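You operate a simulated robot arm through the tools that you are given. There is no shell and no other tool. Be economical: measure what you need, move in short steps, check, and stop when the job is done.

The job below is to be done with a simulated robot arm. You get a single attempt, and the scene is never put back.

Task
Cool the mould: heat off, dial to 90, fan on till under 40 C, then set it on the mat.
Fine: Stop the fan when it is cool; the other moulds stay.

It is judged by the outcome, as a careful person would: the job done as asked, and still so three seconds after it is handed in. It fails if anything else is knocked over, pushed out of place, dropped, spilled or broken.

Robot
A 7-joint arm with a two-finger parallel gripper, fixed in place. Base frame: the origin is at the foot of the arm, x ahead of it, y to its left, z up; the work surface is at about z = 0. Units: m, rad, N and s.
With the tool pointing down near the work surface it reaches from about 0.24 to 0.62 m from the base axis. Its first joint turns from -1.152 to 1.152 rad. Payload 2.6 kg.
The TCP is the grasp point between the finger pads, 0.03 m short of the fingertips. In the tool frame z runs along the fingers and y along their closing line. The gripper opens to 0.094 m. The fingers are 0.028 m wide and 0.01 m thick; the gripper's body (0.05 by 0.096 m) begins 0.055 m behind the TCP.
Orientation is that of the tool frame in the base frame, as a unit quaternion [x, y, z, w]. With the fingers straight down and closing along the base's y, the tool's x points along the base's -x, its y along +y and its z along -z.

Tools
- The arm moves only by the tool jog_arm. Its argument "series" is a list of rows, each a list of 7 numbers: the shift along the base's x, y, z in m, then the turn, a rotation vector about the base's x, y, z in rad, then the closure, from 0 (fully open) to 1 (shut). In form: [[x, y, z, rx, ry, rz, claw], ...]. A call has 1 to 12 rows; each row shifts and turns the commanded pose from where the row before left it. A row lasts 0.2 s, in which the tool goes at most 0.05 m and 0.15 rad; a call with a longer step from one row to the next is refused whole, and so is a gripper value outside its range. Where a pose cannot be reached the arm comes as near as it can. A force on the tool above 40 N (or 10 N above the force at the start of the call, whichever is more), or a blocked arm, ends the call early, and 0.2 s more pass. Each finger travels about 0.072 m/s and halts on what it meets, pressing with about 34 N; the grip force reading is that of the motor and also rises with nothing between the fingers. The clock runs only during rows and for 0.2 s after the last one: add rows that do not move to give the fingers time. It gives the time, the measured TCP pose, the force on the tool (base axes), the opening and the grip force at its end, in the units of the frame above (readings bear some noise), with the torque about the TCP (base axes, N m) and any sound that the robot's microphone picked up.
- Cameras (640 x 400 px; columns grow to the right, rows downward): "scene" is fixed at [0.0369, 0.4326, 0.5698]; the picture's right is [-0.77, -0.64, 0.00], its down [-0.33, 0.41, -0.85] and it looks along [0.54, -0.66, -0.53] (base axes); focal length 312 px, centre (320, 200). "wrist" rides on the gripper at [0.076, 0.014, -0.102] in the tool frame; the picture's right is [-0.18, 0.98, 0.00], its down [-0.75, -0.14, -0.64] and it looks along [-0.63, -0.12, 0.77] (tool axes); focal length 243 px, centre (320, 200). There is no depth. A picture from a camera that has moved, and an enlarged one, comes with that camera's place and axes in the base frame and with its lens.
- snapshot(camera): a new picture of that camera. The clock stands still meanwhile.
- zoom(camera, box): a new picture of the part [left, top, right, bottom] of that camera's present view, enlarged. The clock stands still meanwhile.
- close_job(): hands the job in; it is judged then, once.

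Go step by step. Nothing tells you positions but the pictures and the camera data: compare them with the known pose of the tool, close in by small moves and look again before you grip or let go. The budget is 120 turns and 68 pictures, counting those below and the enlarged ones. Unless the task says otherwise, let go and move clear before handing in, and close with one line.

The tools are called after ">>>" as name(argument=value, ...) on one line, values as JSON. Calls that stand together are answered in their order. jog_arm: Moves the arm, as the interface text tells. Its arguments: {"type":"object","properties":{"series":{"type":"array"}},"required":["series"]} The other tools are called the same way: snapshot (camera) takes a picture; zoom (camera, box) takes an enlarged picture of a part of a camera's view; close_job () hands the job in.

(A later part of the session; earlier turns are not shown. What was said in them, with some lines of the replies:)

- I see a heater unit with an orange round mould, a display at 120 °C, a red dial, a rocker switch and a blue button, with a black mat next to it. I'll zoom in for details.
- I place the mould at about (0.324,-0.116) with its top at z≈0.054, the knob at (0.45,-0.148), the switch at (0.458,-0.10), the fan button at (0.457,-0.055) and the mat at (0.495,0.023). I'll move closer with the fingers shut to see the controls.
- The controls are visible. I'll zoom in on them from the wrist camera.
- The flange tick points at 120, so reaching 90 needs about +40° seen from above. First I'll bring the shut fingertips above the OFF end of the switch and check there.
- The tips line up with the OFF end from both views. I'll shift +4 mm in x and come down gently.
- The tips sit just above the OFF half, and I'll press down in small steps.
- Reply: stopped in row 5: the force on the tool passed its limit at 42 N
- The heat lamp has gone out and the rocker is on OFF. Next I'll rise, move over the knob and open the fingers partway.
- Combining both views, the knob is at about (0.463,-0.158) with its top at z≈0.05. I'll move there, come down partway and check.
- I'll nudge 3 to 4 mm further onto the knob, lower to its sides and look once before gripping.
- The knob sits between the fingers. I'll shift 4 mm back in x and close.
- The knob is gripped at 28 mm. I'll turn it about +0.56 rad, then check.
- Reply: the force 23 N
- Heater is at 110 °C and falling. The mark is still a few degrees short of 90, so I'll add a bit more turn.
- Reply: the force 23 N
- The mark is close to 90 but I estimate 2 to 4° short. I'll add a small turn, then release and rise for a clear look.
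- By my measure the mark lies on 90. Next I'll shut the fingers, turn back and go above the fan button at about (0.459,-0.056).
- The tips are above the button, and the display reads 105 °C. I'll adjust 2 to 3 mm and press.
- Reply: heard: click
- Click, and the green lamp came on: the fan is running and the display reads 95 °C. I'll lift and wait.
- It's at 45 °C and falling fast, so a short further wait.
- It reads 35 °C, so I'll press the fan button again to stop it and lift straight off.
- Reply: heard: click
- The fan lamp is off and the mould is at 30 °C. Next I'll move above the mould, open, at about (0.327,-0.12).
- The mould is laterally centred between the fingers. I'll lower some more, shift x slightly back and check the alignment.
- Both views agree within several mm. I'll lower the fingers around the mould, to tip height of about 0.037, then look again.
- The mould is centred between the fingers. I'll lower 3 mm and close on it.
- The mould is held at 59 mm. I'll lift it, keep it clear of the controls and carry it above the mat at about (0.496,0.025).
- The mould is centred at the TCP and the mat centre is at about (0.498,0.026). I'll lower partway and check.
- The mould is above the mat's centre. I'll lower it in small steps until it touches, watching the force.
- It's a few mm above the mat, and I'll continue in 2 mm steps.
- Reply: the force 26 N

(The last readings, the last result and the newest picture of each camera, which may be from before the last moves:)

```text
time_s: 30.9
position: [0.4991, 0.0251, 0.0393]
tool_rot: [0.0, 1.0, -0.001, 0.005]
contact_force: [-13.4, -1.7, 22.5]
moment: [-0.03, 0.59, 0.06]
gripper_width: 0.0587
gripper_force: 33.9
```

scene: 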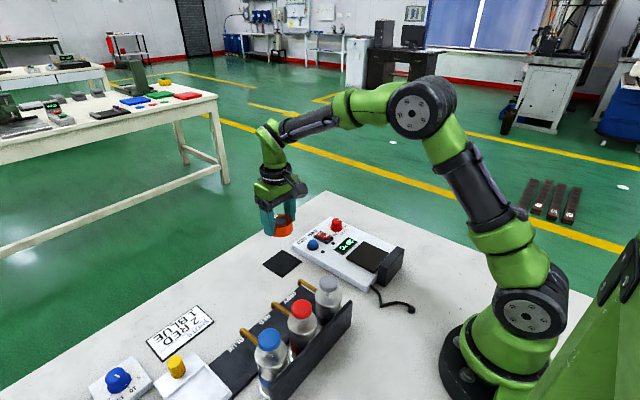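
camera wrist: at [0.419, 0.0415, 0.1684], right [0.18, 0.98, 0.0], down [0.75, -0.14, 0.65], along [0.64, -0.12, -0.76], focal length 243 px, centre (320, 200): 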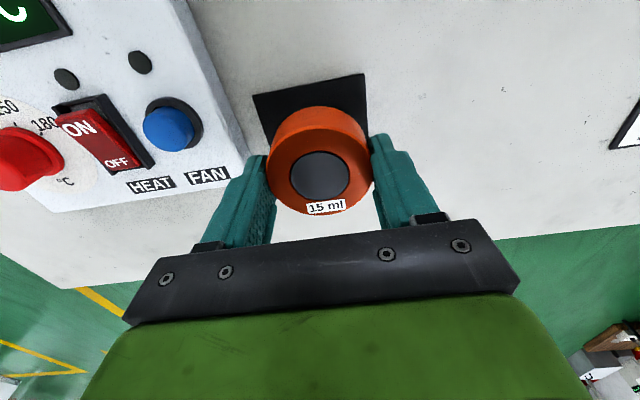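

It's in contact at 22 N, so I'll ease up 1 mm and take a look before releasing.

>>> jog_arm(series=[[0, 0, 0.001, 0, 0, 0, 0.8], [0, 0, 0, 0, 0, 0, 0.8]])

>>> zoom(camera="scene", box=[230, 220, 326, 280])

>>> zoom(camera="wrist", box=[200, 60, 440, 210])

```text
time_s: 31.5
position: [0.4987, 0.0266, 0.039]
tool_rot: [-0.001, 1.0, 0.0, 0.003]
contact_force: [-9.0, -1.0, 19.3]
moment: [0.04, 0.44, -0.08]
gripper_width: 0.0589
gripper_force: 34.4
```

```text
6.67 times, centred on (278, 250) of scene
camera zoom: at [0.0368, 0.4326, 0.5698], right [-0.77, -0.64, 0.0], down [-0.33, 0.41, -0.85], along [0.54, -0.66, -0.53], focal length 2080 px, centre (600, -133)
```

zoom: 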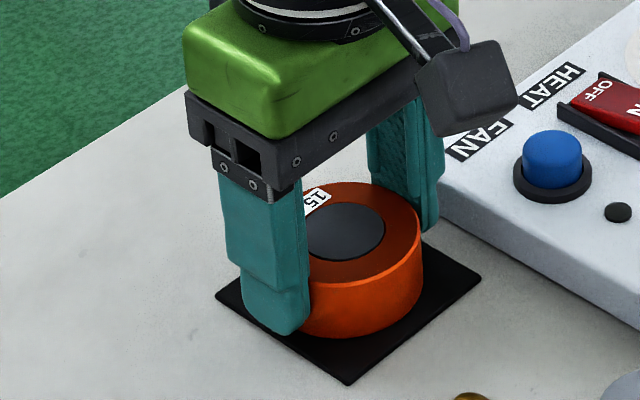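

```text
2.67 times, centred on (320, 135) of wrist
camera zoom: at [0.4218, 0.0403, 0.1418], right [0.18, 0.98, 0.0], down [0.75, -0.14, 0.65], along [0.64, -0.12, -0.76], focal length 647 px, centre (320, 373)
```

zoom: 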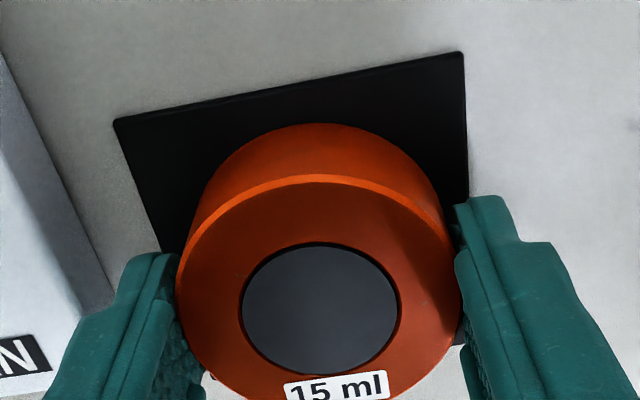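

The mould rests centred on the mat with margin on each side. I'll open only a few mm because the heater is near the finger, then rise straight up.

>>> jog_arm(series=[[0, 0, 0, 0, 0, 0, 0.36], [0, 0, 0, 0, 0, 0, 0.32], [0, 0, 0, 0, 0, 0, 0.31], [0, 0, 0, 0, 0, 0, 0.31]])

>>> zoom(camera="wrist", box=[200, 60, 440, 210])

```text
time_s: 32.5
position: [0.4994, 0.0268, 0.0402]
tool_rot: [0.0, 1.0, 0.0, 0.004]
contact_force: [-0.2, 0.3, -0.5]
moment: [-0.01, -0.03, 0.0]
gripper_width: 0.0651
gripper_force: 0.1
```

```text
2.67 times, centred on (320, 135) of wrist
camera zoom: at [0.4216, 0.0403, 0.1414], right [0.18, 0.98, 0.0], down [0.75, -0.14, 0.65], along [0.64, -0.12, -0.76], focal length 647 px, centre (320, 373)
```

zoom: 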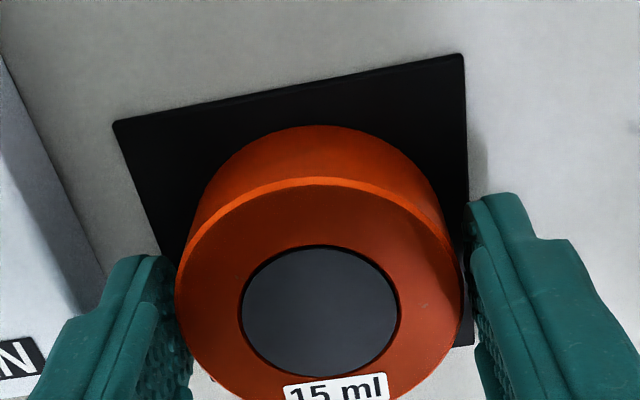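

The mould is free of both fingers with no force reading. I'll rise straight up and check everything.

>>> jog_arm(series=[[0, 0, 0.01, 0, 0, 0, 0.31], [0, 0, 0.03, 0, 0, 0, 0.31], [0, 0, 0.04, 0, 0, 0, 0.31], [0, 0, 0.05, 0, 0, 0, 0.31], [-0.03, 0, 0.04, 0, 0, 0, 0.31], [-0.03, 0, 0.03, 0, 0, 0, 0.31], [0, 0, 0, 0, 0, 0, 0.31]])

>>> zoom(camera="scene", box=[240, 200, 416, 310])

>>> snapshot(camera="wrist")

```text
time_s: 34.1
position: [0.4372, 0.0255, 0.2391]
tool_rot: [-0.001, 1.0, 0.0, 0.004]
contact_force: [0.0, 0.3, -0.5]
moment: [-0.01, 0.0, -0.01]
gripper_width: 0.0651
gripper_force: 0.0
```

```text
3.64 times, centred on (328, 255) of scene
camera zoom: at [0.0369, 0.4326, 0.5698], right [-0.77, -0.64, 0.0], down [-0.33, 0.41, -0.85], along [0.54, -0.66, -0.53], focal length 1134 px, centre (291, 0)
```

zoom: 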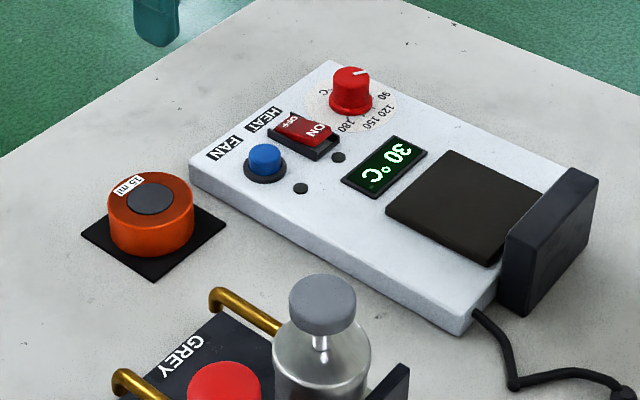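

```text
20 pictures are left
camera wrist: at [0.3603, 0.0401, 0.342], right [0.18, 0.98, 0.0], down [0.75, -0.14, 0.65], along [0.64, -0.12, -0.76], focal length 243 px, centre (320, 200)
```

wrist: 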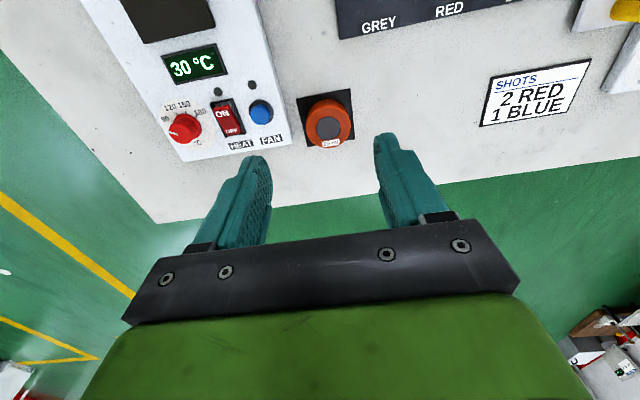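

The mould is on the mat, and both the heat and fan lamps are dark. One last check of the dial.

>>> zoom(camera="wrist", box=[152, 90, 216, 150])

```text
6.67 times, centred on (184, 120) of wrist
camera zoom: at [0.3603, 0.0401, 0.342], right [0.18, 0.98, 0.0], down [0.75, -0.14, 0.65], along [0.64, -0.12, -0.76], focal length 1618 px, centre (1227, 733)
```

zoom: 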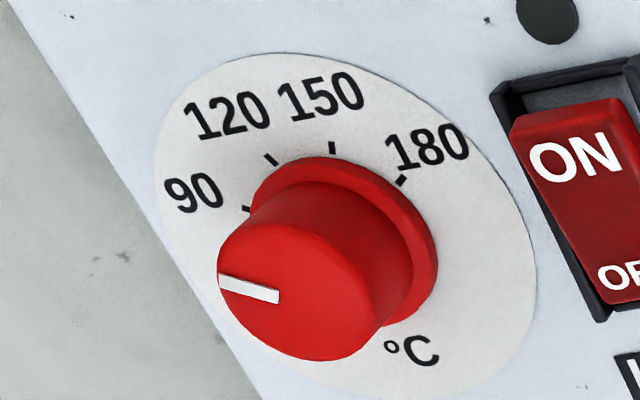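

The pointer runs parallel to the 90 tick, so everything is in place and I'm handing in.

>>> close_job()

```text
The job is handed in.
```

The heat is off, the dial is at 90, the fan was stopped once the mould was cool (it reads 30 °C), the mould is on the mat, and no other mould was touched.
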